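You operate a simulated robot arm through the tools that you are given. There is no shell and no other tool. Be economical: measure what you need, move in short steps, check, and stop when the job is done.

You are at the controls of a simulated two-armed robot. One attempt, no reset.

## Task
Carry the serving tray with both arms and set it on the open cabinet top.

The check looks at the end state, three seconds after you hand in, the way a careful person would. Anything else that was tipped, shoved, dropped, spilled or broken makes it a failure.

## Robot
Two 7-joint arms with two-finger grippers on one trunk, on a base that drives. Base frame: it is fixed to the floor where the robot stands at the start and does not move with it; the origin is under the middle of the robot, x ahead of it, y to its left, z up. Lengths are in mm, angles in rad, forces in N, time in s.
The left shoulder is at the start at [60, 123, 945], the right one opposite. With the tool pointing down near the work surface each hand reaches from about 340 to 800 mm from the robot's upright axis, wherever it stands, measured 20 degrees to its own side. Places, roughly: open cabinet top [3100, 2400, 900]. Payload 1.47 kg a hand.
The tool frame of a hand sits at the grasp point between the pads (the TCP): z along the fingers, y along the line on which they close. The tips reach 16 mm beyond it. Largest opening 87 mm; the body of the gripper starts 55 mm behind the TCP.
Orientation is that of the tool frame in the base frame, as a unit quaternion [w, x, y, z]. With the fingers straight down and closing along the base's y, the tool's x points along the base's -x, its y along +y and its z along -z.

## Interface
- The arms move only by the tool send_rows. It takes "left_deltas", "right_deltas" or both (then of equal length, played together; a hand with none holds still); each is one flat list of numbers, 7 for each row, row after row: the shift along the tool's x, y, z in mm, then the turn, a rotation vector about the tool's x, y, z in rad, then the finger opening in mm, from 0 to 87. In form: [dx, dy, dz, wx, wy, wz, jaw, dx, dy, dz, wx, wy, wz, jaw, ...]. A call has 1 to 8 rows; each row shifts and turns the commanded pose from where the row before left it, along the tool's axes as they then stand. A row lasts 0.2 s, in which the tool goes at most 50 mm and 0.15 rad; a call with a longer step from one row to the next is refused whole, and so is a gripper value outside its range. A pose out of reach is approached as far as the arm can. The call stops where the force on the tool passes 40 N (or 10 N more than at its start, if that is more) or the arm is blocked; 0.2 s more then pass. Each finger travels about 153 mm/s and halts on what it meets, pressing with about 28 N; the grip force reading is that of the motor and also rises with nothing between the fingers. The clock runs only during rows and for 0.2 s after the last one: add rows that do not move to give the fingers time. It gives the time, the measured TCP pose, the force on the tool (base axes), the opening and the grip force at its end, in the units of the frame above (readings bear some noise), with the torque about the TCP (base axes, N m) and any sound that the robot's microphone picked up.
- Cameras (640 x 400 px; columns grow to the right, rows downward): "scene" is now at [86, -7.5, 1496.4]; the picture's right is [-0.09, -1.00, 0.00], its down [-0.78, 0.07, -0.62] and it looks along [0.62, -0.05, -0.78] (base axes); focal length 256 px, centre (320, 200). "left" rides on the left gripper at [73, -12, -90] in its tool frame; the picture's right is [0.16, 0.99, 0.00], its down [-0.72, 0.12, -0.68] and it looks along [-0.67, 0.11, 0.73] (tool axes); focal length 247 px, centre (320, 200). "right" rides on the right gripper at [73, 12, -90] in its tool frame; the picture's right is [-0.16, 0.99, 0.00], its down [-0.72, -0.12, -0.68] and it looks along [-0.67, -0.11, 0.73] (tool axes); focal length 247 px, centre (320, 200). There is no depth. A picture from a camera that has moved, and an enlarged one, comes with that camera's place and axes in the base frame and with its lens.
- get_image(camera): a new picture of that camera. No time passes.
- move_column(by): slides the trunk up (or, below 0, down) by that many mm; the arms and the scene camera ride with it, the base frame stays. It gives what a move gives, with no picture.
- base_move(legs): drives the robot by 1 to 6 legs, each [ahead, left, turn to the left] in mm, mm and rad, along the robot's own axes; the way and the turn of a leg run together, so that a leg with both is an arc; at most 1500 mm and 3.142 rad a leg. The arms and the cameras ride along, it lands a little off, and it stops where it bumps. It gives what a move gives.
- pan_tilt(pan, tilt): turns the head with the scene camera to pan (to the left, within 2.094 rad either way) and tilt (down, from -0.506 to 1.204), counted from straight ahead of the robot. It gives what a move gives.
- zoom(camera, box): a new picture of the part [left, top, right, bottom] of that camera's present view, enlarged. No time passes.
- job_done(): hands the job in; it is judged then, once.

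Work in short steps. Places have to be worked out from the pictures, the camera data and where the tool is seen: move nearer, look again, correct. Check each grasp and each placing, and mend what went wrong. You have 120 turns and 92 pictures in all, those below and enlarged ones among them. Open the grippers and draw the arms clear of the work before you hand the job in, unless the task says otherwise; then end with one line.

The tools are called by a JSON object that holds its "op" and its "data". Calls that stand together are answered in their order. send_rows: Moves the arms, as the interface text tells. Its arguments: {"type":"object","properties":{"left_deltas":{"type":"array","items":{"type":"number"}},"right_deltas":{"type":"array","items":{"type":"number"}}},"required":[]} The other tools are called the same way: move_column (by) slides the trunk up or down; base_move (legs) drives the base; pan_tilt (pan, tilt) turns the head that bears the scene camera; get_image (camera) takes a picture; zoom (camera, box) takes an enlarged picture of a part of a camera's view; job_done () hands the job in.

At the start:

```text
t: 0.0
left_ee_pos: [478.5, 163.9, 1064.8]
left_orientation: [0.0, 0.0, 1.0, 0.0]
left_wrist_force: [0.0, 0.5, 0.2]
left_ft_torque: [0.0, 0.02, 0.0]
left_width: 86.9
left_finger_force: 0.0
right_ee_pos: [485.7, -241.4, 997.6]
right_orientation: [0.0, 0.001, 1.0, 0.0]
right_wrist_force: [0.0, 0.3, 0.0]
right_ft_torque: [-0.01, 0.01, -0.03]
right_width: 86.9
right_finger_force: 0.1
trunk travel left (down, up): [-100.0, 130.0]
robot x, y, heading: [1.0, 1.3, -0.002]
head pan, tilt: [-0.087, 0.901]
```

scene: 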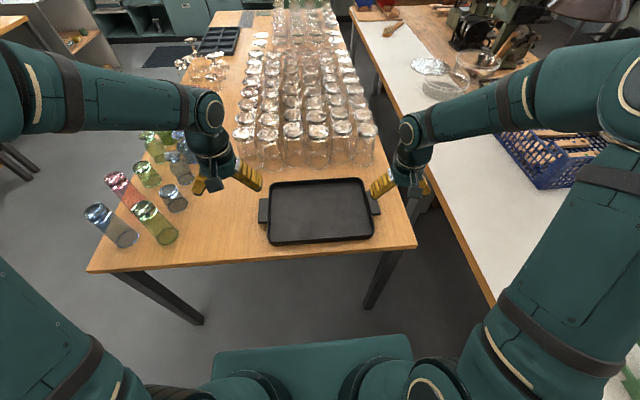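
right: 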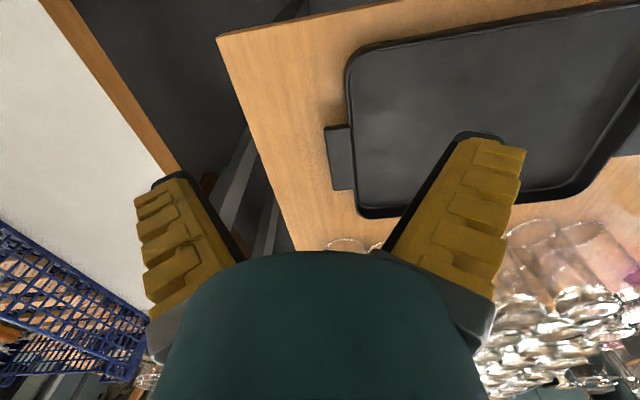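
left: 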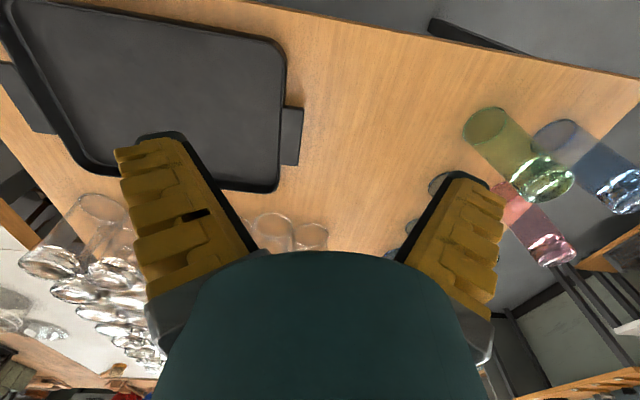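

I'll zoom on the tray handles to learn their shape and size.

{"op": "zoom", "data": {"camera": "right", "box": [280, 60, 480, 240]}}

{"op": "zoom", "data": {"camera": "left", "box": [180, 20, 360, 220]}}

{"op": "zoom", "data": {"camera": "scene", "box": [230, 150, 410, 260]}}

```text
2.22 times, centred on (380, 150) of right
camera zoom: at [412.8, -229.5, 1087.3], right [0.16, 0.99, 0.0], down [0.72, -0.12, 0.68], along [0.67, -0.11, -0.73], focal length 549 px, centre (187, 311)
```

zoom: 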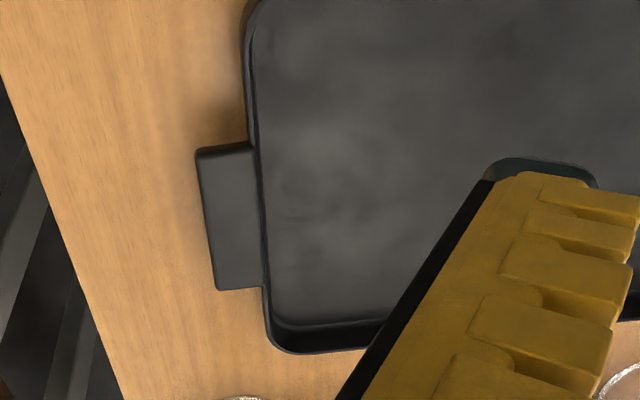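

```text
2.00 times, centred on (270, 120) of left
camera zoom: at [404.7, 150.8, 1156.1], right [-0.16, 0.99, 0.0], down [0.72, 0.12, 0.68], along [0.67, 0.11, -0.73], focal length 494 px, centre (420, 360)
```

zoom: 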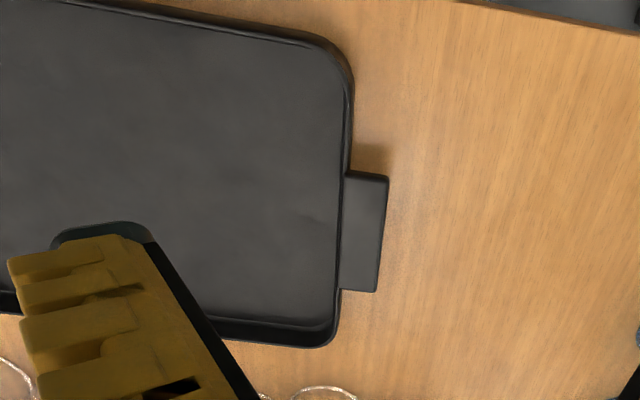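

```text
3.56 times, centred on (320, 205) of scene
camera zoom: at [86.0, -7.5, 1496.4], right [-0.09, -1.0, 0.0], down [-0.78, 0.07, -0.62], along [0.62, -0.05, -0.78], focal length 910 px, centre (320, 182)
```

zoom: 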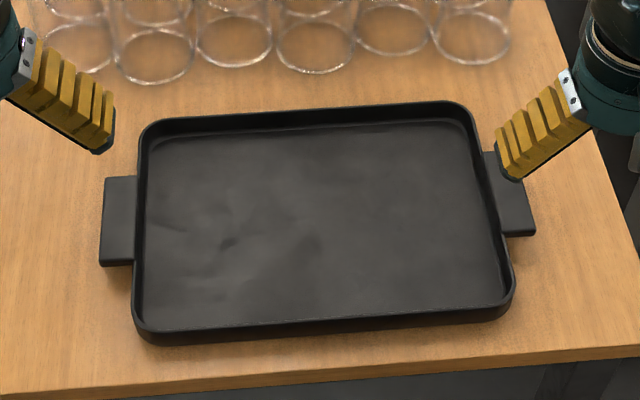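

The handles look like flat tabs, about 98 mm long in x and 29 mm wide, at roughly z 815, x 596, y −232 on the right and +140 on the left. To find how high the tabs sit above the table, I'll bring the right hand low and tilt it for a side view.

{"op": "send_rows", "data": {"right_deltas": [7, -15, 35, 0, 0, 0, 87, 7, -15, 35, 0, 0, 0, 87, 6, -15, 30, 0, 0, 0, 87, 0, 0, 0, 0, -0.15, 0, 87, 0, 0, 0, 0, -0.15, 0, 87, 0, 0, 0, 0, -0.15, 0, 87, 0, 0, 0, 0, -0.15, 0, 87, 0, 0, 0, 0, -0.15, 0, 87]}}

{"op": "get_image", "data": {"camera": "right"}}

```text
t: 1.8
left_ee_pos: [477.9, 162.2, 1066.0]
left_orientation: [0.001, 0.0, 1.0, 0.001]
left_wrist_force: [0.7, -0.3, 0.5]
left_ft_torque: [-0.03, -0.01, 0.01]
left_width: 86.8
left_finger_force: 0.1
right_ee_pos: [465.4, -287.1, 896.6]
right_orientation: [0.366, 0.0, 0.93, 0.0]
right_wrist_force: [0.6, 0.2, -0.1]
right_ft_torque: [0.04, 0.02, 0.01]
right_width: 87.3
right_finger_force: 0.1
trunk travel left (down, up): [-100.0, 130.0]
robot x, y, heading: [-1.3, -3.9, -0.001]
head pan, tilt: [-0.087, 0.901]
```

```text
85 pictures are left
camera right: at [351.2, -275.1, 913.5], right [0.12, 0.99, 0.11], down [0.07, -0.11, 0.99], along [0.99, -0.11, -0.08], focal length 247 px, centre (320, 200)
```

right: 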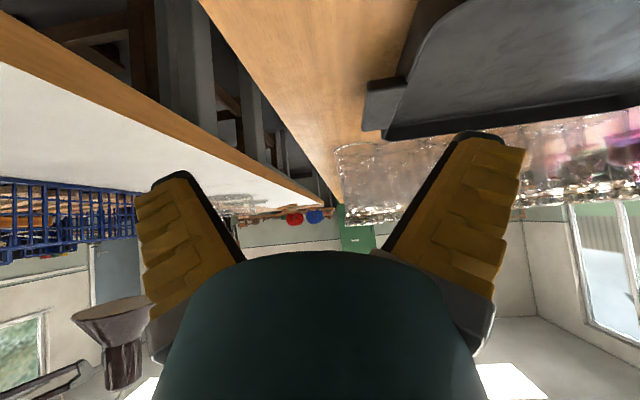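

{"op": "zoom", "data": {"camera": "right", "box": [320, 0, 520, 160]}}

```text
2.50 times, centred on (420, 80) of right
camera zoom: at [351.2, -275.1, 913.5], right [0.12, 0.99, 0.11], down [0.07, -0.11, 0.99], along [0.99, -0.11, -0.08], focal length 617 px, centre (70, 500)
```

zoom: 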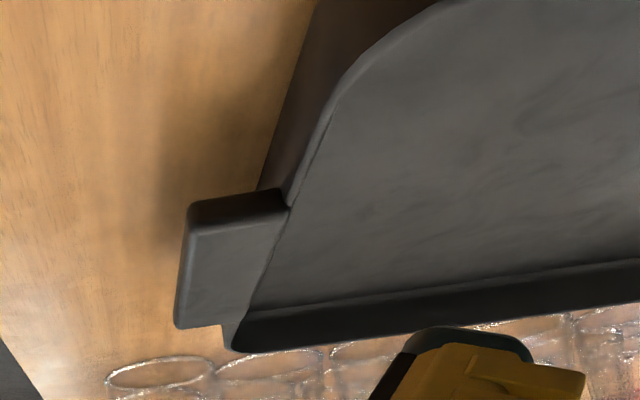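

The tab top is flush with the rim at about z 815, and the tab is about 8 mm thick. The table is near 787. I'll grip top-down along y, with one finger inside the wall and one outside the tab. First I'll move both hands above the handles.

{"op": "send_rows", "data": {"right_deltas": [0, 0, 0, 0, 0.15, 0, 87, 0, 0, 0, 0, 0.15, 0, 87, 0, 0, 0, 0, 0.15, 0, 87, 0, 0, 0, 0, 0.15, 0, 87, 0, 0, 0, 0, 0.15, 0, 87, -44, 19, 4, 0, 0, 0, 87, -44, 19, 4, 0, 0, 0, 87, -44, 18, 4, 0, 0, 0, 87], "left_deltas": [-15, -3.5, 22, 0, 0, 0, 87, -15, -3.5, 22, 0, 0, 0, 87, -15, -3.5, 22, 0, 0, 0, 87, -15, -3.5, 22, 0, 0, 0, 87, -15, -3.5, 22, 0, 0, 0, 87, -15, -3.5, 22, 0, 0, 0, 87, -15, -3.5, 22, 0, 0, 0, 87, -15, -3.5, 22, 0, 0, 0, 87]}}

{"op": "get_image", "data": {"camera": "right"}}

{"op": "get_image", "data": {"camera": "left"}}

{"op": "get_image", "data": {"camera": "scene"}}

```text
t: 3.6
left_ee_pos: [600.9, 133.4, 889.1]
left_orientation: [0.0, 0.0, 1.0, 0.0]
left_wrist_force: [0.8, 0.2, -0.4]
left_ft_torque: [0.0, 0.02, 0.0]
left_width: 87.0
left_finger_force: 0.1
right_ee_pos: [599.0, -231.1, 885.4]
right_orientation: [-0.001, 0.0, 1.0, 0.0]
right_wrist_force: [0.3, 0.9, 0.0]
right_ft_torque: [0.0, 0.07, 0.0]
right_width: 86.8
right_finger_force: 0.1
trunk travel left (down, up): [-100.0, 130.0]
robot x, y, heading: [-2.2, 0.5, -0.003]
head pan, tilt: [-0.087, 0.901]
```

```text
83 pictures are left
camera right: at [526.6, -218.6, 975.8], right [0.16, 0.99, 0.0], down [0.73, -0.12, 0.68], along [0.67, -0.11, -0.73], focal length 247 px, centre (320, 200)
```

right: 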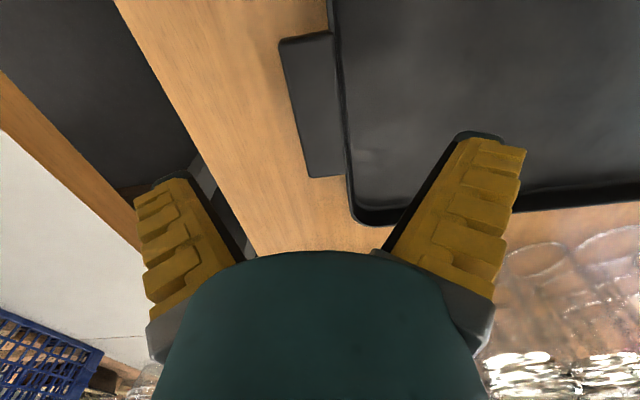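

```text
82 pictures are left
camera left: at [526.0, 123.4, 979.3], right [-0.16, 0.99, 0.0], down [0.72, 0.12, 0.68], along [0.67, 0.11, -0.73], focal length 247 px, centre (320, 200)
```

left: 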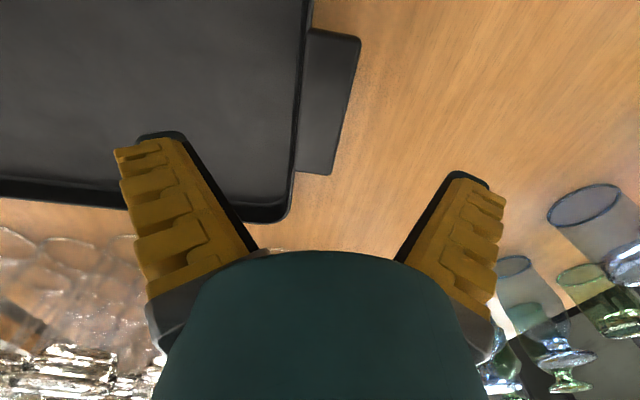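

```text
81 pictures are left
camera scene: at [87.8, -7.2, 1496.2], right [-0.09, -1.0, 0.0], down [-0.78, 0.07, -0.62], along [0.62, -0.05, -0.78], focal length 256 px, centre (320, 200)
```

scene: 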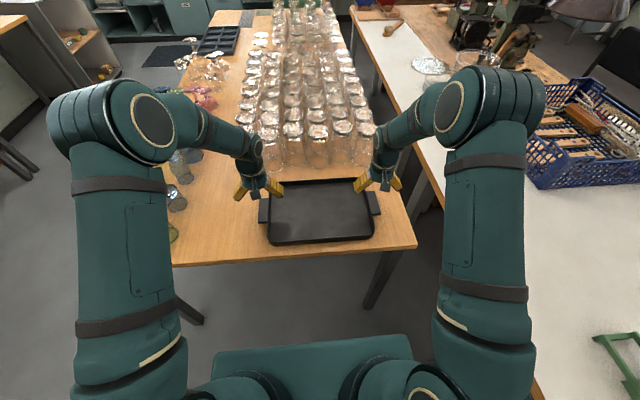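

Both hands are centred over the tabs to within 3 mm. I'll descend to TCP z ≈ 814, which puts the tips near 798, above the tray floor, with the jaws still open.

{"op": "send_rows", "data": {"right_deltas": [0, 1, 18, 0, 0, 0, 87, 0, 1, 18, 0, 0, 0, 87, 0, 1, 18, 0, 0, 0, 87, -1, 0, 10, 0, 0, 0, 87, 0, 0, 7, 0, 0, 0, 87], "left_deltas": [0, 1, 19, 0, 0, 0, 87, 0, 0, 19, 0, 0, 0, 87, 0, 0, 19, 0, 0, 0, 87, 1, 0, 11, 0, 0, 0, 87, 0, 0, 7, 0, 0, 0, 87]}}

{"op": "get_image", "data": {"camera": "right"}}

{"op": "get_image", "data": {"camera": "left"}}

{"op": "zoom", "data": {"camera": "scene", "box": [210, 130, 430, 260]}}

```text
t: 4.8
left_ee_pos: [596.9, 135.3, 815.3]
left_orientation: [-0.001, 0.0, 1.0, 0.0]
left_wrist_force: [-0.4, 0.4, -0.5]
left_ft_torque: [-0.02, 0.0, 0.02]
left_width: 87.2
left_finger_force: 0.0
right_ee_pos: [597.5, -227.6, 814.2]
right_orientation: [0.0, 0.0, 1.0, 0.0]
right_wrist_force: [0.1, -0.4, 0.4]
right_ft_torque: [-0.01, 0.03, 0.02]
right_width: 87.2
right_finger_force: 0.1
trunk travel left (down, up): [-100.0, 130.0]
robot x, y, heading: [0.6, -0.3, -0.001]
head pan, tilt: [-0.087, 0.901]
```

```text
80 pictures are left
camera right: at [526.5, -215.5, 904.4], right [0.16, 0.99, 0.0], down [0.72, -0.12, 0.68], along [0.67, -0.11, -0.73], focal length 247 px, centre (320, 200)
```

right: 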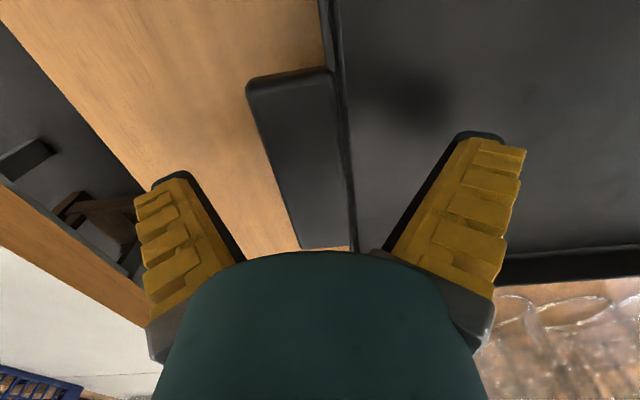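

```text
79 pictures are left
camera left: at [524.1, 124.0, 905.2], right [-0.16, 0.99, 0.0], down [0.72, 0.12, 0.68], along [0.67, 0.11, -0.73], focal length 247 px, centre (320, 200)
```

left: 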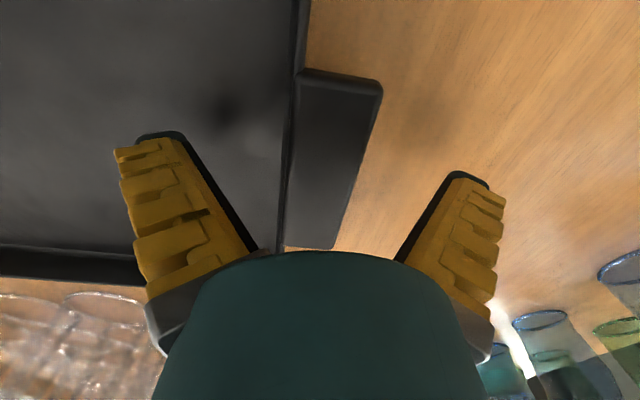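

```text
2.91 times, centred on (320, 195) of scene
camera zoom: at [86.4, -7.5, 1496.3], right [-0.09, -1.0, 0.0], down [-0.78, 0.07, -0.62], along [0.62, -0.05, -0.78], focal length 745 px, centre (320, 214)
```

zoom: 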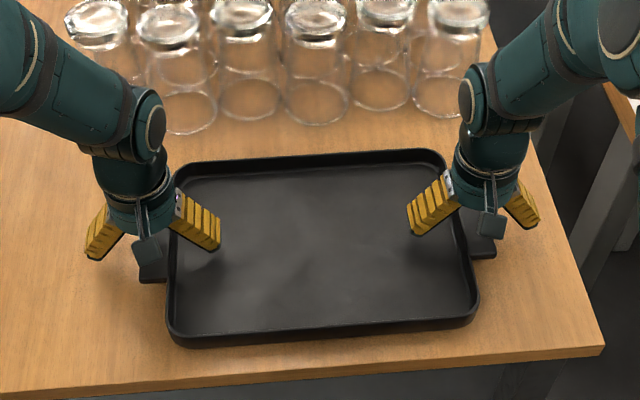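

The fingers straddle both walls with no contact forces. I'll close both grippers gradually.

{"op": "send_rows", "data": {"right_deltas": [0, 0, 0, 0, 0, 0, 60, 0, 0, 0, 0, 0, 0, 48, 0, 0, 0, 0, 0, 0, 38, 0, 0, 0, 0, 0, 0, 28, 0, 0, 0, 0, 0, 0, 0, 0, 0, 0, 0, 0, 0, 0], "left_deltas": [0, 0, 0, 0, 0, 0, 60, 0, 0, 0, 0, 0, 0, 48, 0, 0, 0, 0, 0, 0, 38, 0, 0, 0, 0, 0, 0, 28, 0, 0, 0, 0, 0, 0, 0, 0, 0, 0, 0, 0, 0, 0]}}

{"op": "get_image", "data": {"camera": "right"}}

{"op": "get_image", "data": {"camera": "left"}}

```text
t: 6.2
left_ee_pos: [597.1, 135.6, 814.7]
left_orientation: [0.002, -0.001, 1.0, 0.001]
left_wrist_force: [1.4, 13.6, 9.4]
left_ft_torque: [0.11, 0.34, -0.06]
left_width: 29.5
left_finger_force: 27.7
right_ee_pos: [598.6, -230.0, 816.3]
right_orientation: [0.001, 0.0, 1.0, 0.0]
right_wrist_force: [1.9, -14.2, 8.9]
right_ft_torque: [-0.1, 0.3, 0.04]
right_width: 29.4
right_finger_force: 28.0
trunk travel left (down, up): [-100.0, 130.0]
robot x, y, heading: [3.0, 2.2, -0.003]
head pan, tilt: [-0.087, 0.901]
```

```text
77 pictures are left
camera right: at [526.0, -217.1, 905.7], right [0.16, 0.99, 0.0], down [0.72, -0.12, 0.68], along [0.67, -0.11, -0.73], focal length 247 px, centre (320, 200)
```

right: 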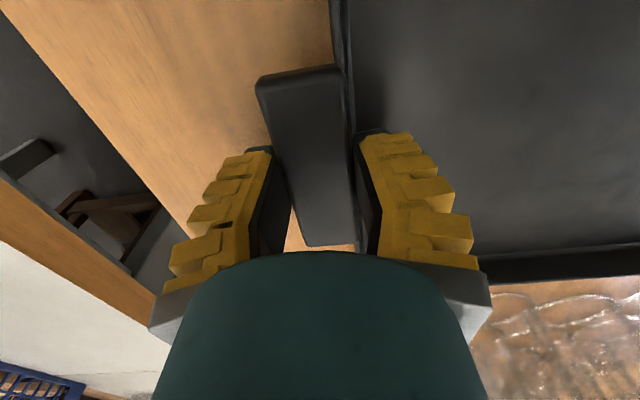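

```text
76 pictures are left
camera left: at [523.7, 125.0, 906.3], right [-0.16, 0.99, 0.0], down [0.72, 0.12, 0.68], along [0.67, 0.11, -0.73], focal length 247 px, centre (320, 200)
```

left: 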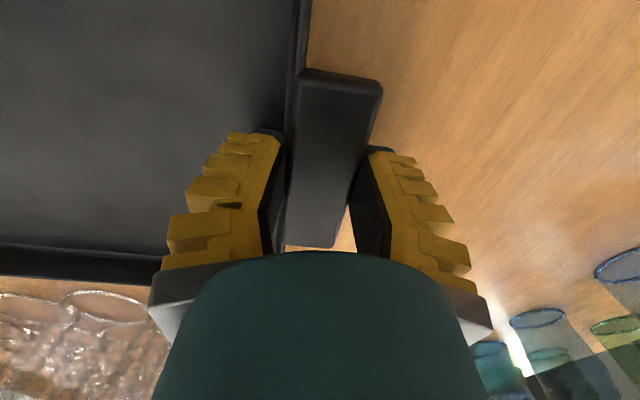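

Both grips hold at 29 mm opening and 28 N, with the hands pulling about 14 N inward against each other. I'll ease them outward 1.5 mm each, then lift 20 mm to test.

{"op": "send_rows", "data": {"right_deltas": [0, -1.5, 0, 0, 0, 0, 0, 0, 0, -5, 0, 0, 0, 0, 0, 0, -5, 0, 0, 0, 0, 0, 0, -5, 0, 0, 0, 0, 0, 0, -5, 0, 0, 0, 0], "left_deltas": [0, 1.5, 0, 0, 0, 0, 0, 0, 0, -5, 0, 0, 0, 0, 0, 0, -5, 0, 0, 0, 0, 0, 0, -5, 0, 0, 0, 0, 0, 0, -5, 0, 0, 0, 0]}}

{"op": "zoom", "data": {"camera": "scene", "box": [210, 130, 430, 260]}}

```text
t: 7.4
left_ee_pos: [597.3, 136.8, 834.5]
left_orientation: [-0.001, 0.0, 1.0, 0.0]
left_wrist_force: [-0.8, 10.2, -2.4]
left_ft_torque: [-0.03, -0.35, -0.14]
left_width: 27.2
left_finger_force: 27.8
right_ee_pos: [599.4, -230.0, 834.1]
right_orientation: [0.001, 0.0, 1.0, -0.001]
right_wrist_force: [0.1, -9.5, -2.1]
right_ft_torque: [0.0, 0.31, 0.01]
right_width: 27.4
right_finger_force: 28.0
trunk travel left (down, up): [-100.0, 130.0]
robot x, y, heading: [0.6, -1.1, 0.001]
head pan, tilt: [-0.087, 0.901]
```

```text
2.91 times, centred on (320, 195) of scene
camera zoom: at [86.2, -7.5, 1496.4], right [-0.09, -1.0, 0.0], down [-0.78, 0.07, -0.62], along [0.62, -0.05, -0.78], focal length 745 px, centre (320, 214)
```

zoom: 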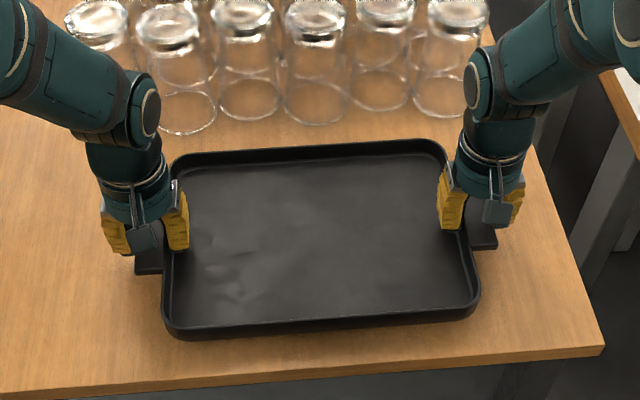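

The tray seems to have risen, but the jaws narrowed by 2 mm. I'll look closer before going on.

{"op": "get_image", "data": {"camera": "right"}}

{"op": "get_image", "data": {"camera": "left"}}

```text
74 pictures are left
camera right: at [525.9, -217.1, 924.4], right [0.16, 0.99, 0.0], down [0.72, -0.12, 0.68], along [0.67, -0.11, -0.73], focal length 247 px, centre (320, 200)
```

right: 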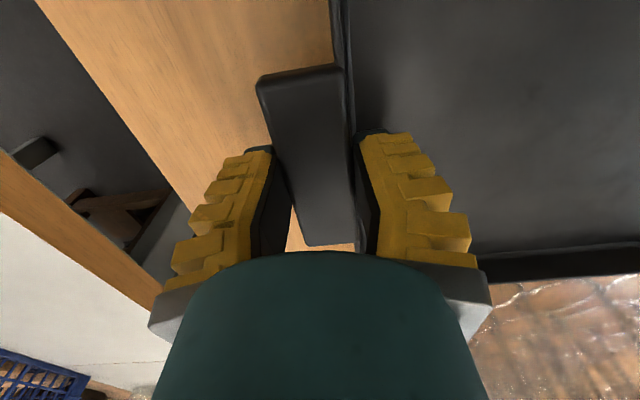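

```text
73 pictures are left
camera left: at [523.4, 125.6, 924.7], right [-0.16, 0.99, 0.0], down [0.72, 0.12, 0.68], along [0.67, 0.11, -0.73], focal length 247 px, centre (320, 200)
```

left: 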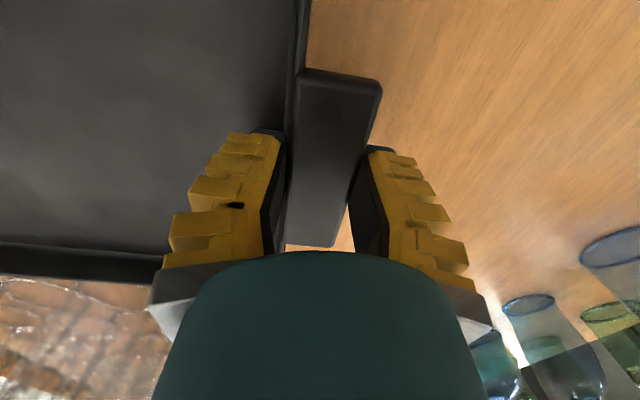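

The grip view is unchanged, so the tray is lifted and held. I'll ease the lateral pull a bit more, rise another 40 mm with the arms, then use the column.

{"op": "send_rows", "data": {"right_deltas": [0, -0.7, -6, 0, 0, 0, 0, 0, -0.7, -8, 0, 0, 0, 0, 0, -0.6, -8, 0, 0, 0, 0, 0, 0, -8, 0, 0, 0, 0, 0, 0, -8, 0, 0, 0, 0, 0, 0, -2, 0, 0, 0, 0], "left_deltas": [0, 0.7, -6, 0, 0, 0, 0, 0, 0.7, -8, 0, 0, 0, 0, 0, 0.6, -8, 0, 0, 0, 0, 0, 0, -8, 0, 0, 0, 0, 0, 0, -8, 0, 0, 0, 0, 0, 0, -2, 0, 0, 0, 0]}}

{"op": "move_column", "data": {"by": 60}}

{"op": "move_column", "data": {"by": 60}}

{"op": "get_image", "data": {"camera": "scene"}}

```text
t: 8.8
left_ee_pos: [597.4, 136.8, 875.0]
left_orientation: [0.0, 0.0, 1.0, -0.001]
left_wrist_force: [-0.9, -11.2, -2.8]
left_ft_torque: [-0.28, 0.13, -0.14]
left_width: 26.5
left_finger_force: 27.9
right_ee_pos: [599.4, -230.8, 873.6]
right_orientation: [0.0, 0.0, 1.0, 0.001]
right_wrist_force: [0.4, 10.6, -1.8]
right_ft_torque: [0.28, -0.12, -0.08]
right_width: 27.0
right_finger_force: 28.0
trunk travel left (down, up): [-100.0, 130.0]
robot x, y, heading: [-0.4, 0.1, 0.0]
head pan, tilt: [-0.087, 0.901]
```

```text
t: 9.8
left_ee_pos: [598.5, 138.8, 934.1]
left_orientation: [0.0, 0.001, 1.0, -0.001]
left_wrist_force: [0.0, -21.6, -2.0]
left_ft_torque: [-0.32, -0.04, -0.03]
left_width: 25.7
left_finger_force: 27.9
right_ee_pos: [599.1, -229.7, 933.5]
right_orientation: [0.0, -0.001, 1.0, 0.001]
right_wrist_force: [0.4, 20.8, -1.2]
right_ft_torque: [0.31, 0.08, -0.08]
right_width: 25.9
right_finger_force: 27.5
trunk travel left (down, up): [-160.0, 70.0]
robot x, y, heading: [4.4, 0.3, -0.001]
head pan, tilt: [-0.087, 0.901]
```

```text
t: 10.8
left_ee_pos: [597.8, 137.4, 994.4]
left_orientation: [0.0, 0.0, 1.0, -0.001]
left_wrist_force: [0.2, -22.7, -1.5]
left_ft_torque: [-0.3, -0.08, 0.01]
left_width: 25.7
left_finger_force: 27.8
right_ee_pos: [598.5, -229.8, 993.2]
right_orientation: [0.0, -0.001, 1.0, 0.001]
right_wrist_force: [1.0, 21.7, -2.6]
right_ft_torque: [0.29, 0.12, -0.03]
right_width: 26.2
right_finger_force: 28.0
trunk travel left (down, up): [-220.0, 10.0]
robot x, y, heading: [2.1, 1.3, -0.0]
head pan, tilt: [-0.087, 0.901]
```

```text
72 pictures are left
camera scene: at [86.8, -7.5, 1616.2], right [-0.09, -1.0, 0.0], down [-0.78, 0.07, -0.62], along [0.62, -0.05, -0.78], focal length 256 px, centre (320, 200)
```

scene: 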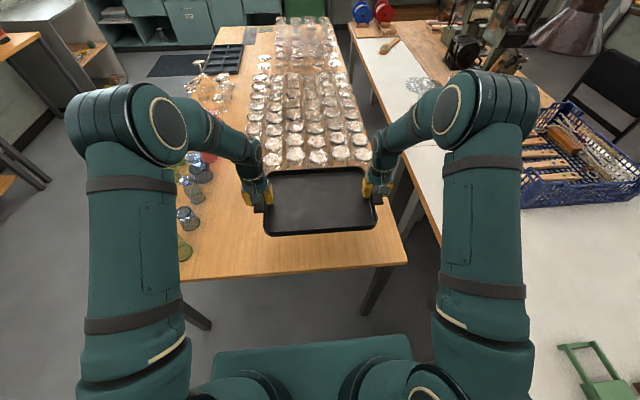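

The tray is up with TCPs at z 994, but the lateral force has flipped to 22 N with the hands pulling outward. I'll ease each hand inward 1.5 mm and check the grip pictures.

{"op": "send_rows", "data": {"right_deltas": [0, 0.8, 0, 0, 0, 0, 0, 0, 0.7, 0, 0, 0, 0, 0, 0, 0, 0, 0, 0, 0, 0], "left_deltas": [0, -0.8, 0, 0, 0, 0, 0, 0, -0.7, 0, 0, 0, 0, 0, 0, 0, 0, 0, 0, 0, 0]}}

{"op": "get_image", "data": {"camera": "right"}}

{"op": "get_image", "data": {"camera": "left"}}

```text
t: 11.6
left_ee_pos: [596.8, 137.6, 994.0]
left_orientation: [0.0, 0.0, 1.0, 0.001]
left_wrist_force: [-0.1, -15.1, -1.3]
left_ft_torque: [-0.22, -0.06, -0.15]
left_width: 25.9
left_finger_force: 28.7
right_ee_pos: [598.7, -230.6, 994.6]
right_orientation: [0.0, 0.0, 1.0, 0.0]
right_wrist_force: [0.3, 16.2, -2.5]
right_ft_torque: [0.25, 0.04, 0.04]
right_width: 26.0
right_finger_force: 28.2
trunk travel left (down, up): [-220.0, 10.0]
robot x, y, heading: [-3.2, -0.7, 0.003]
head pan, tilt: [-0.087, 0.901]
```

```text
71 pictures are left
camera right: at [525.8, -217.8, 1084.2], right [0.16, 0.99, 0.0], down [0.72, -0.12, 0.68], along [0.67, -0.11, -0.73], focal length 247 px, centre (320, 200)
```

right: 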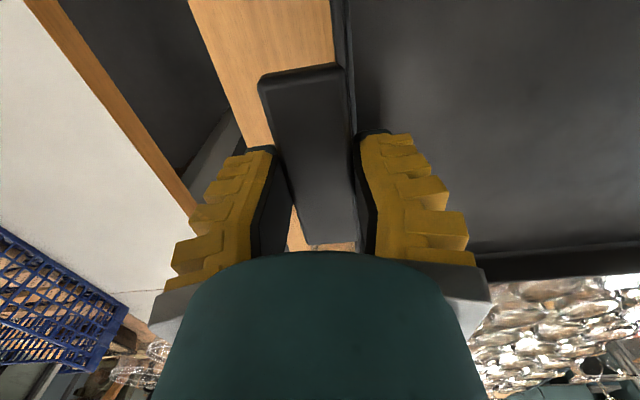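

```text
70 pictures are left
camera left: at [524.1, 125.8, 1085.2], right [-0.16, 0.99, 0.0], down [0.72, 0.12, 0.68], along [0.67, 0.11, -0.73], focal length 247 px, centre (320, 200)
```

left: 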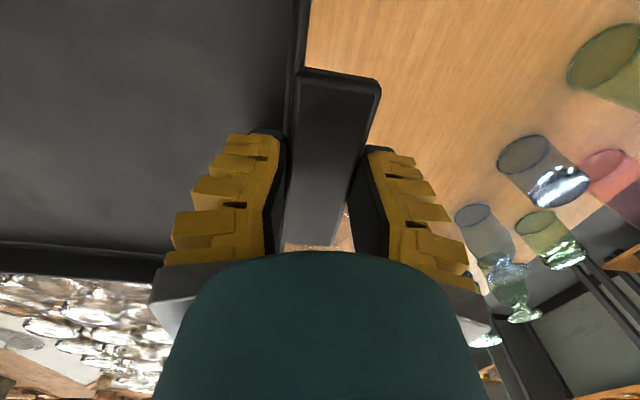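

The grip looks solid. I'll ease 2 mm more, then look around with the head to plan the drive.

{"op": "send_rows", "data": {"right_deltas": [0, 0.7, 0, 0, 0, 0, 0, 0, 0.7, 0, 0, 0, 0, 0, 0, 0.6, 0, 0, 0, 0, 0], "left_deltas": [0, -0.7, 0, 0, 0, 0, 0, 0, -0.7, 0, 0, 0, 0, 0, 0, -0.6, 0, 0, 0, 0, 0]}}

{"op": "pan_tilt", "data": {"pan": 0.7, "tilt": 0.45}}

{"op": "get_image", "data": {"camera": "scene"}}

{"op": "pan_tilt", "data": {"pan": 2.0, "tilt": 0.6}}

{"op": "get_image", "data": {"camera": "scene"}}

```text
t: 12.4
left_ee_pos: [598.7, 137.5, 995.2]
left_orientation: [-0.001, -0.001, 1.0, 0.001]
left_wrist_force: [-0.5, 0.2, -1.7]
left_ft_torque: [-0.03, -0.02, -0.27]
left_width: 26.4
left_finger_force: 28.5
right_ee_pos: [597.1, -229.1, 994.1]
right_orientation: [-0.001, 0.001, 1.0, -0.002]
right_wrist_force: [1.3, 0.4, -1.8]
right_ft_torque: [0.03, 0.02, 0.03]
right_width: 26.6
right_finger_force: 28.0
trunk travel left (down, up): [-220.0, 10.0]
robot x, y, heading: [1.0, 2.7, 0.002]
head pan, tilt: [-0.087, 0.901]
```

```text
t: 13.5
left_ee_pos: [596.9, 135.8, 994.1]
left_orientation: [0.001, -0.001, 1.0, 0.001]
left_wrist_force: [-0.4, 16.8, -1.7]
left_ft_torque: [0.24, 0.11, -0.07]
left_width: 26.5
left_finger_force: 28.2
right_ee_pos: [599.1, -230.0, 993.3]
right_orientation: [-0.001, 0.001, 1.0, 0.0]
right_wrist_force: [0.6, -16.9, -2.1]
right_ft_torque: [-0.23, -0.07, -0.07]
right_width: 27.0
right_finger_force: 28.4
trunk travel left (down, up): [-220.0, 10.0]
robot x, y, heading: [2.1, -0.1, 0.003]
head pan, tilt: [0.7, 0.45]
```

```text
69 pictures are left
camera scene: at [81.5, 58.2, 1654.6], right [0.64, -0.77, 0.0], down [-0.33, -0.28, -0.9], along [0.69, 0.58, -0.44], focal length 256 px, centre (320, 200)
```

scene: 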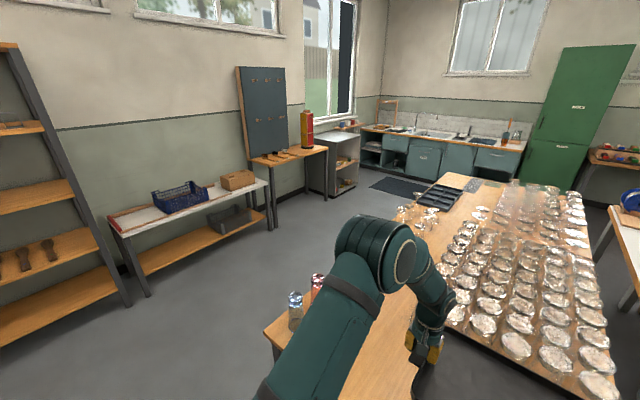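

```text
t: 15.0
left_ee_pos: [598.1, 137.7, 994.1]
left_orientation: [0.0, 0.0, 1.0, 0.002]
left_wrist_force: [0.2, 25.3, -2.1]
left_ft_torque: [0.23, 0.0, -0.13]
left_width: 27.3
left_finger_force: 28.3
right_ee_pos: [598.5, -228.6, 994.4]
right_orientation: [0.0, 0.001, 1.0, -0.001]
right_wrist_force: [0.7, -23.9, -1.3]
right_ft_torque: [-0.24, -0.01, -0.08]
right_width: 27.2
right_finger_force: 28.4
trunk travel left (down, up): [-220.0, 10.0]
robot x, y, heading: [1.0, -0.5, 0.001]
head pan, tilt: [2.0, 0.6]
```

```text
68 pictures are left
camera scene: at [-25.6, 79.4, 1641.1], right [0.91, 0.42, 0.0], down [0.23, -0.51, -0.83], along [-0.34, 0.75, -0.56], focal length 256 px, centre (320, 200)
```

scene: 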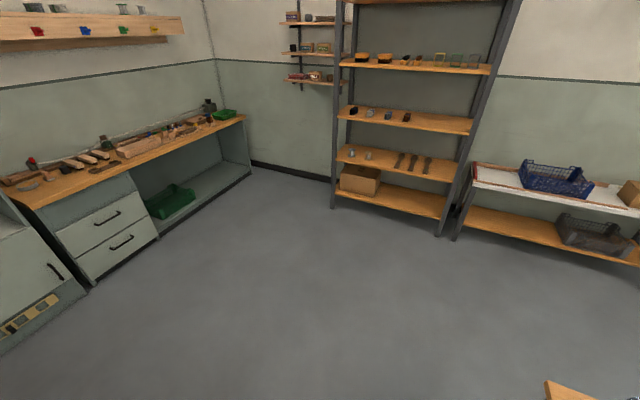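

The lateral force is a slowly winding preload, and interpolating puts neutral about 1.8 mm further out on each side. I'll correct that, then zoom on the cabinet, which is the small grey open unit near pixel (335,130) at pan 0.7.

{"op": "send_rows", "data": {"right_deltas": [0, -0.9, 0, 0, 0, 0, 0, 0, -0.9, 0, 0, 0, 0, 0, 0, 0, 0, 0, 0, 0, 0], "left_deltas": [0, 0.9, 0, 0, 0, 0, 0, 0, 0.9, 0, 0, 0, 0, 0, 0, 0, 0, 0, 0, 0, 0]}}

{"op": "pan_tilt", "data": {"pan": 0.7, "tilt": 0.45}}

{"op": "zoom", "data": {"camera": "scene", "box": [200, 60, 480, 235]}}

```text
t: 15.8
left_ee_pos: [597.1, 135.8, 994.6]
left_orientation: [0.0, 0.0, 1.0, -0.001]
left_wrist_force: [0.7, 17.3, -1.5]
left_ft_torque: [0.12, 0.03, 0.09]
left_width: 26.9
left_finger_force: 27.7
right_ee_pos: [599.3, -229.3, 994.1]
right_orientation: [0.0, 0.0, 1.0, 0.0]
right_wrist_force: [1.3, -16.8, -2.7]
right_ft_torque: [-0.14, -0.01, -0.09]
right_width: 26.8
right_finger_force: 28.5
trunk travel left (down, up): [-220.0, 10.0]
robot x, y, heading: [0.3, -1.2, 0.004]
head pan, tilt: [2.0, 0.6]
```

```text
t: 17.3
left_ee_pos: [597.9, 135.5, 994.8]
left_orientation: [0.0, 0.0, 1.0, 0.0]
left_wrist_force: [-0.4, 12.8, -1.8]
left_ft_torque: [0.07, -0.04, -0.01]
left_width: 26.8
left_finger_force: 28.2
right_ee_pos: [598.9, -228.9, 994.0]
right_orientation: [0.0, 0.0, 1.0, -0.001]
right_wrist_force: [0.7, -12.2, -2.8]
right_ft_torque: [-0.12, 0.07, 0.01]
right_width: 27.4
right_finger_force: 28.3
trunk travel left (down, up): [-220.0, 10.0]
robot x, y, heading: [-3.0, 0.3, 0.004]
head pan, tilt: [0.7, 0.45]
```

```text
2.29 times, centred on (340, 148) of scene
camera zoom: at [81.5, 58.3, 1654.6], right [0.64, -0.76, 0.0], down [-0.33, -0.28, -0.9], along [0.69, 0.58, -0.44], focal length 585 px, centre (274, 320)
```

zoom: 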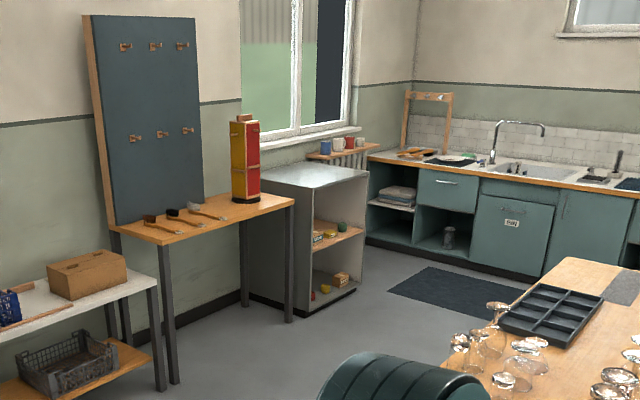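

The lateral force is settling at about 12 N. The cabinet top looks empty, with its open side facing roughly −y. I'll keep heading 0: back off 550, strafe left 1350, then drive ahead along the clear corridor at y ≈ 1350.

{"op": "base_move", "data": {"legs": [[-550, 0, 0]]}}

{"op": "get_image", "data": {"camera": "scene"}}

```text
t: 20.4
left_ee_pos: [46.6, 135.3, 994.6]
left_orientation: [0.0, 0.003, 1.0, 0.0]
left_wrist_force: [-0.5, 7.2, -1.6]
left_ft_torque: [0.02, 0.04, -0.07]
left_width: 26.9
left_finger_force: 27.8
right_ee_pos: [46.7, -231.5, 993.3]
right_orientation: [0.0, 0.003, 1.0, -0.001]
right_wrist_force: [-0.5, -7.8, -2.3]
right_ft_torque: [0.0, -0.03, -0.04]
right_width: 26.6
right_finger_force: 28.0
trunk travel left (down, up): [-220.0, 10.0]
robot x, y, heading: [-552.5, -0.1, -0.004]
head pan, tilt: [0.7, 0.45]
```

```text
66 pictures are left
camera scene: at [-469.5, 59.4, 1654.7], right [0.64, -0.77, 0.0], down [-0.33, -0.28, -0.9], along [0.69, 0.58, -0.44], focal length 256 px, centre (320, 200)
```

scene: 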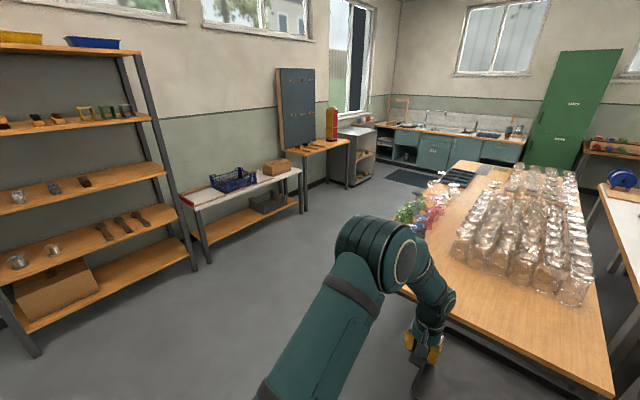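

The base moved cleanly and the forces are dropping. Next I'll strafe left 1350.

{"op": "base_move", "data": {"legs": [[0, 1350, 0]]}}

{"op": "pan_tilt", "data": {"pan": 0.15, "tilt": 0.6}}

{"op": "get_image", "data": {"camera": "scene"}}

```text
t: 32.5
left_ee_pos: [50.2, 1490.0, 995.1]
left_orientation: [0.001, 0.0, 1.0, 0.0]
left_wrist_force: [-1.1, 2.4, -3.0]
left_ft_torque: [-0.03, 0.0, -0.02]
left_width: 26.1
left_finger_force: 28.3
right_ee_pos: [50.4, 1123.0, 993.6]
right_orientation: [0.001, -0.001, 1.0, -0.001]
right_wrist_force: [0.0, -2.4, -1.1]
right_ft_torque: [0.05, -0.04, 0.03]
right_width: 26.2
right_finger_force: 27.8
trunk travel left (down, up): [-220.0, 10.0]
robot x, y, heading: [-546.3, 1353.4, 0.002]
head pan, tilt: [0.7, 0.45]
```

```text
t: 33.4
left_ee_pos: [49.9, 1490.7, 994.8]
left_orientation: [0.001, -0.001, 1.0, 0.0]
left_wrist_force: [-0.7, 0.9, -1.8]
left_ft_torque: [-0.1, -0.01, -0.01]
left_width: 26.1
left_finger_force: 28.0
right_ee_pos: [51.0, 1123.2, 994.0]
right_orientation: [0.0, -0.001, 1.0, 0.0]
right_wrist_force: [-0.2, 0.6, -2.4]
right_ft_torque: [0.1, -0.01, -0.01]
right_width: 26.0
right_finger_force: 27.6
trunk travel left (down, up): [-220.0, 10.0]
robot x, y, heading: [-547.9, 1352.4, 0.004]
head pan, tilt: [0.15, 0.6]
```

```text
65 pictures are left
camera scene: at [-449.4, 1364.7, 1641.1], right [0.15, -0.99, 0.0], down [-0.56, -0.09, -0.83], along [0.82, 0.13, -0.56], focal length 256 px, centre (320, 200)
```

scene: 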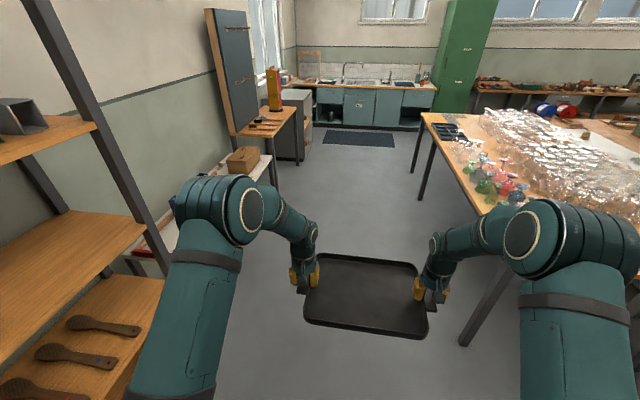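

Grip forces are near neutral and the corridor ahead is clear, so I'll drive ahead 1500 + 1000.

{"op": "base_move", "data": {"legs": [[1500, 0, 0], [1000, 0, 0]]}}

{"op": "pan_tilt", "data": {"pan": 0.7, "tilt": 0.6}}

{"op": "get_image", "data": {"camera": "scene"}}

```text
t: 45.6
left_ee_pos: [2546.1, 1464.9, 993.5]
left_orientation: [0.0, 0.006, 1.0, 0.0]
left_wrist_force: [-0.8, 1.5, -1.7]
left_ft_torque: [-0.05, -0.04, -0.02]
left_width: 26.1
left_finger_force: 27.8
right_ee_pos: [2542.9, 1098.2, 994.6]
right_orientation: [0.0, 0.006, 1.0, 0.0]
right_wrist_force: [0.2, -1.9, -1.6]
right_ft_torque: [0.03, 0.03, 0.0]
right_width: 26.4
right_finger_force: 27.7
trunk travel left (down, up): [-220.0, 10.0]
robot x, y, heading: [1945.1, 1336.8, -0.013]
head pan, tilt: [0.15, 0.6]
```

```text
t: 46.6
left_ee_pos: [2546.3, 1465.3, 993.6]
left_orientation: [-0.001, 0.007, 1.0, 0.001]
left_wrist_force: [-0.9, 0.0, -1.4]
left_ft_torque: [-0.07, 0.0, 0.0]
left_width: 26.0
left_finger_force: 28.2
right_ee_pos: [2542.4, 1098.9, 993.5]
right_orientation: [0.0, 0.007, 1.0, -0.001]
right_wrist_force: [-0.7, 0.4, -1.4]
right_ft_torque: [0.08, 0.0, -0.06]
right_width: 26.1
right_finger_force: 28.3
trunk travel left (down, up): [-220.0, 10.0]
robot x, y, heading: [1949.8, 1336.5, -0.015]
head pan, tilt: [0.7, 0.6]
```

```text
64 pictures are left
camera scene: at [2026.2, 1390.9, 1641.1], right [0.63, -0.77, 0.0], down [-0.44, -0.36, -0.82], along [0.64, 0.52, -0.57], focal length 256 px, centre (320, 200)
```

scene: 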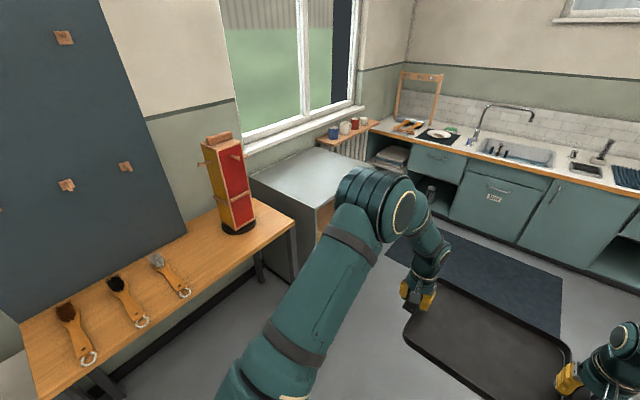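

From this view the cabinet top spans about x 2790–3371, y 2030–2504, is axis-aligned and is empty. I'll drive ahead 600 and turn left to face it.

{"op": "base_move", "data": {"legs": [[600, 0, 0], [0, 0, 1.586]]}}

{"op": "pan_tilt", "data": {"pan": -0.4, "tilt": 0.7}}

{"op": "get_image", "data": {"camera": "scene"}}

```text
t: 53.9
left_ee_pos: [2402.1, 1925.1, 993.5]
left_orientation: [0.0, 0.712, -0.702, 0.0]
left_wrist_force: [-0.8, 0.1, -1.2]
left_ft_torque: [0.0, -0.07, 0.01]
left_width: 26.2
left_finger_force: 28.4
right_ee_pos: [2768.7, 1930.1, 994.2]
right_orientation: [0.0, 0.711, -0.703, 0.0]
right_wrist_force: [0.1, -1.2, -2.6]
right_ft_torque: [-0.05, 0.08, 0.0]
right_width: 25.9
right_finger_force: 27.9
trunk travel left (down, up): [-220.0, 10.0]
robot x, y, heading: [2546.3, 1328.5, 1.586]
head pan, tilt: [0.7, 0.6]
```

```text
t: 55.2
left_ee_pos: [2402.4, 1924.5, 994.9]
left_orientation: [0.0, 0.712, -0.703, -0.001]
left_wrist_force: [-0.2, 0.1, -2.0]
left_ft_torque: [0.01, -0.06, -0.03]
left_width: 25.6
left_finger_force: 27.8
right_ee_pos: [2769.3, 1931.5, 993.7]
right_orientation: [0.0, 0.711, -0.703, 0.001]
right_wrist_force: [-0.2, 0.6, -1.9]
right_ft_torque: [0.01, 0.07, -0.03]
right_width: 25.9
right_finger_force: 27.8
trunk travel left (down, up): [-220.0, 10.0]
robot x, y, heading: [2547.8, 1328.1, 1.582]
head pan, tilt: [-0.4, 0.7]
```

```text
63 pictures are left
camera scene: at [2579.2, 1417.3, 1632.5], right [0.93, -0.38, 0.0], down [-0.24, -0.6, -0.76], along [0.29, 0.71, -0.64], focal length 256 px, centre (320, 200)
```

scene: 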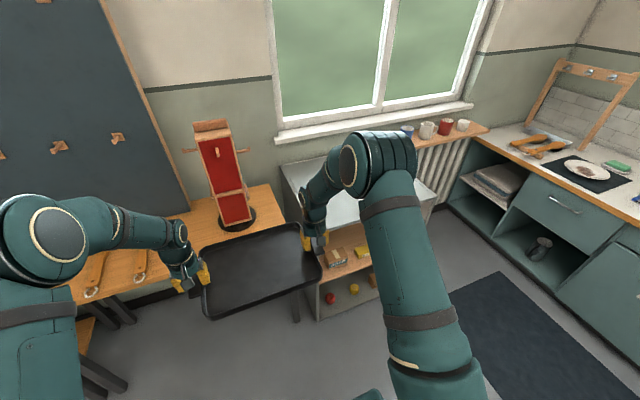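

The tray is clear and the cabinet is to the right, so I'll strafe right 485 and trim the heading.

{"op": "base_move", "data": {"legs": [[0, -485, -0.012]]}}

{"op": "pan_tilt", "data": {"pan": 0, "tilt": 0.75}}

{"op": "get_image", "data": {"camera": "scene"}}

```text
t: 59.9
left_ee_pos: [2892.0, 1929.4, 995.0]
left_orientation: [-0.001, -0.706, 0.708, 0.0]
left_wrist_force: [0.5, 0.0, -2.4]
left_ft_torque: [-0.02, -0.05, -0.02]
left_width: 25.9
left_finger_force: 28.2
right_ee_pos: [3259.0, 1928.6, 993.5]
right_orientation: [0.0, -0.705, 0.709, 0.0]
right_wrist_force: [-0.2, 0.3, -1.5]
right_ft_torque: [-0.04, 0.03, -0.04]
right_width: 25.8
right_finger_force: 27.9
trunk travel left (down, up): [-220.0, 10.0]
robot x, y, heading: [3025.2, 1332.8, 1.568]
head pan, tilt: [-0.4, 0.7]
```

```text
t: 60.8
left_ee_pos: [2892.3, 1928.7, 994.1]
left_orientation: [-0.001, -0.706, 0.708, -0.001]
left_wrist_force: [-0.1, -0.8, -2.1]
left_ft_torque: [0.01, -0.05, -0.01]
left_width: 25.8
left_finger_force: 27.8
right_ee_pos: [3259.6, 1929.0, 993.8]
right_orientation: [0.0, -0.706, 0.708, 0.0]
right_wrist_force: [-0.3, 0.4, -1.8]
right_ft_torque: [0.0, 0.04, -0.02]
right_width: 26.2
right_finger_force: 27.5
trunk travel left (down, up): [-220.0, 10.0]
robot x, y, heading: [3026.5, 1329.7, 1.566]
head pan, tilt: [0.0, 0.75]
```

```text
62 pictures are left
camera scene: at [3027.8, 1423.4, 1628.2], right [1.0, -0.01, 0.0], down [0.0, -0.68, -0.73], along [0.0, 0.73, -0.68], focal length 256 px, centre (320, 200)
```

scene: 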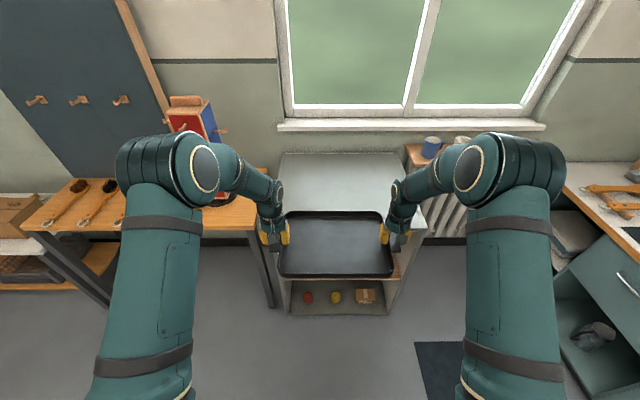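

Triangulating with this view puts the cabinet top at z ≈ 897, x ≈ 2825–3450, y ≈ 2095–2568, with its centre near (3135, 2330). The tray centre is at (3076, 1929) with its bottom around 966, so I'll move right 60 and ahead 320.

{"op": "base_move", "data": {"legs": [[0, -60, 0], [320, 0, 0]]}}

{"op": "get_image", "data": {"camera": "scene"}}

{"op": "get_image", "data": {"camera": "left"}}

{"op": "get_image", "data": {"camera": "right"}}

```text
t: 63.7
left_ee_pos: [2953.0, 2246.7, 994.8]
left_orientation: [0.0, -0.706, 0.708, -0.001]
left_wrist_force: [0.9, 0.2, -2.8]
left_ft_torque: [-0.01, -0.06, -0.06]
left_width: 26.0
left_finger_force: 27.9
right_ee_pos: [3320.0, 2245.7, 992.7]
right_orientation: [0.0, -0.706, 0.709, 0.0]
right_wrist_force: [-0.5, 1.3, -2.3]
right_ft_torque: [0.02, 0.04, 0.0]
right_width: 26.2
right_finger_force: 27.8
trunk travel left (down, up): [-220.0, 10.0]
robot x, y, heading: [3086.0, 1651.7, 1.565]
head pan, tilt: [0.0, 0.75]
```

```text
61 pictures are left
camera scene: at [3089.0, 1741.9, 1628.2], right [1.0, 0.0, 0.0], down [0.0, -0.68, -0.73], along [0.0, 0.73, -0.68], focal length 256 px, centre (320, 200)
```

scene: 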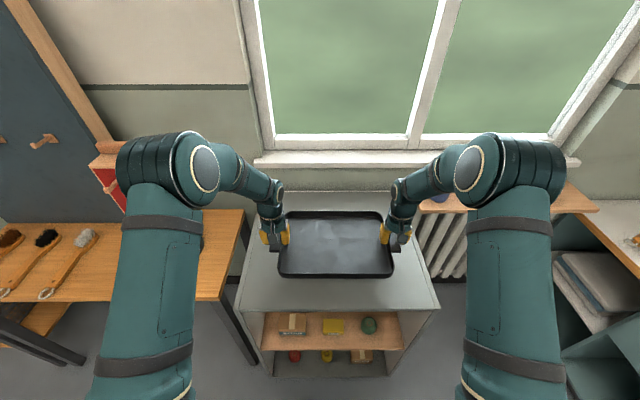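

```text
60 pictures are left
camera left: at [2964.0, 2174.6, 1085.0], right [-0.99, -0.15, 0.0], down [-0.11, 0.72, 0.68], along [-0.1, 0.67, -0.73], focal length 247 px, centre (320, 200)
```

left: 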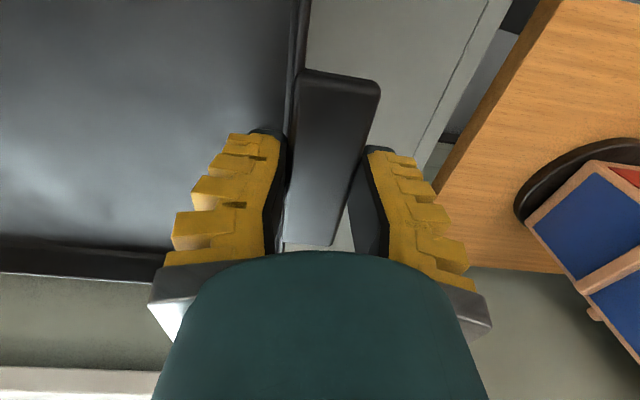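

```text
59 pictures are left
camera right: at [3308.4, 2174.3, 1083.8], right [-0.99, 0.16, 0.0], down [0.12, 0.72, 0.68], along [0.11, 0.67, -0.73], focal length 247 px, centre (320, 200)
```

right: 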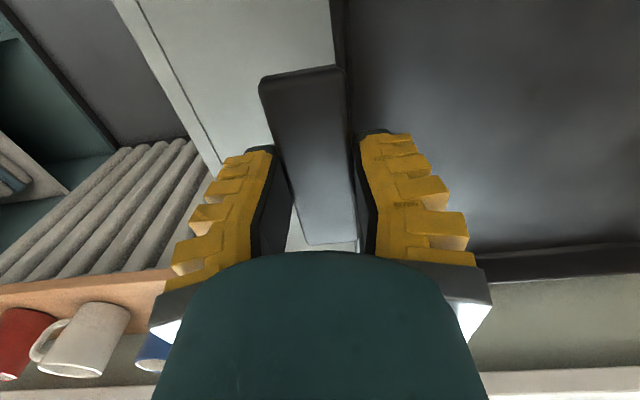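

The tray centre is at (3136, 2246), and the top spans about x 2855–3430, y 2060–2575. I'll extend 65 mm ahead and lower to TCP ≈ 944, about 20 mm above contact.

{"op": "send_rows", "data": {"left_deltas": [-13, 0, 0, 0, 0, 0, 0, -13, 0, 0, 0, 0, 0, 0, -13, 0, 0, 0, 0, 0, 0, -13, 0, 10, 0, 0, 0, 0, -13, 0, 10, 0, 0, 0, 0, 0, 0, 10, 0, 0, 0, 0, 0, 0, 10, 0, 0, 0, 0, 0, 0, 10, 0, 0, 0, 0], "right_deltas": [-13, 0, 0, 0, 0, 0, 0, -13, 0, 0, 0, 0, 0, 0, -13, 0, 0, 0, 0, 0, 0, -13, 0, 10, 0, 0, 0, 0, -13, 0, 10, 0, 0, 0, 0, 0, 0, 10, 0, 0, 0, 0, 0, 0, 10, 0, 0, 0, 0, 0, 0, 10, 0, 0, 0, 0]}}

{"op": "get_image", "data": {"camera": "scene"}}

```text
t: 65.5
left_ee_pos: [2953.8, 2312.0, 944.4]
left_orientation: [0.0, -0.705, 0.709, 0.0]
left_wrist_force: [-2.5, 0.4, -1.7]
left_ft_torque: [0.09, -0.05, -0.07]
left_width: 26.0
left_finger_force: 28.0
right_ee_pos: [3320.9, 2310.5, 943.7]
right_orientation: [0.0, -0.705, 0.709, -0.001]
right_wrist_force: [2.4, -0.3, -2.8]
right_ft_torque: [-0.1, -0.01, 0.06]
right_width: 25.7
right_finger_force: 27.9
trunk travel left (down, up): [-220.0, 10.0]
robot x, y, heading: [3085.3, 1648.5, 1.57]
head pan, tilt: [0.0, 0.75]
```

```text
58 pictures are left
camera scene: at [3089.1, 1741.4, 1628.2], right [1.0, 0.0, 0.0], down [0.0, -0.68, -0.73], along [0.0, 0.73, -0.68], focal length 256 px, centre (320, 200)
```

scene: 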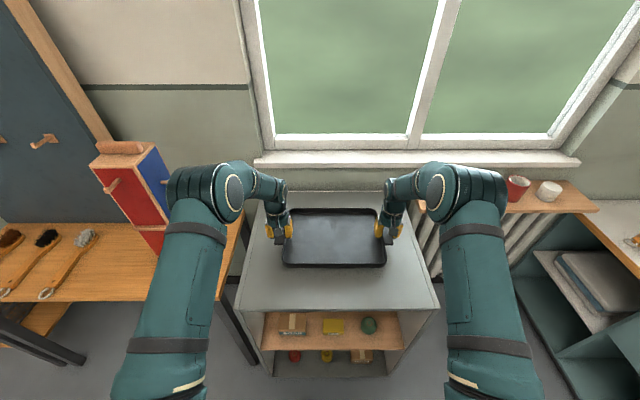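

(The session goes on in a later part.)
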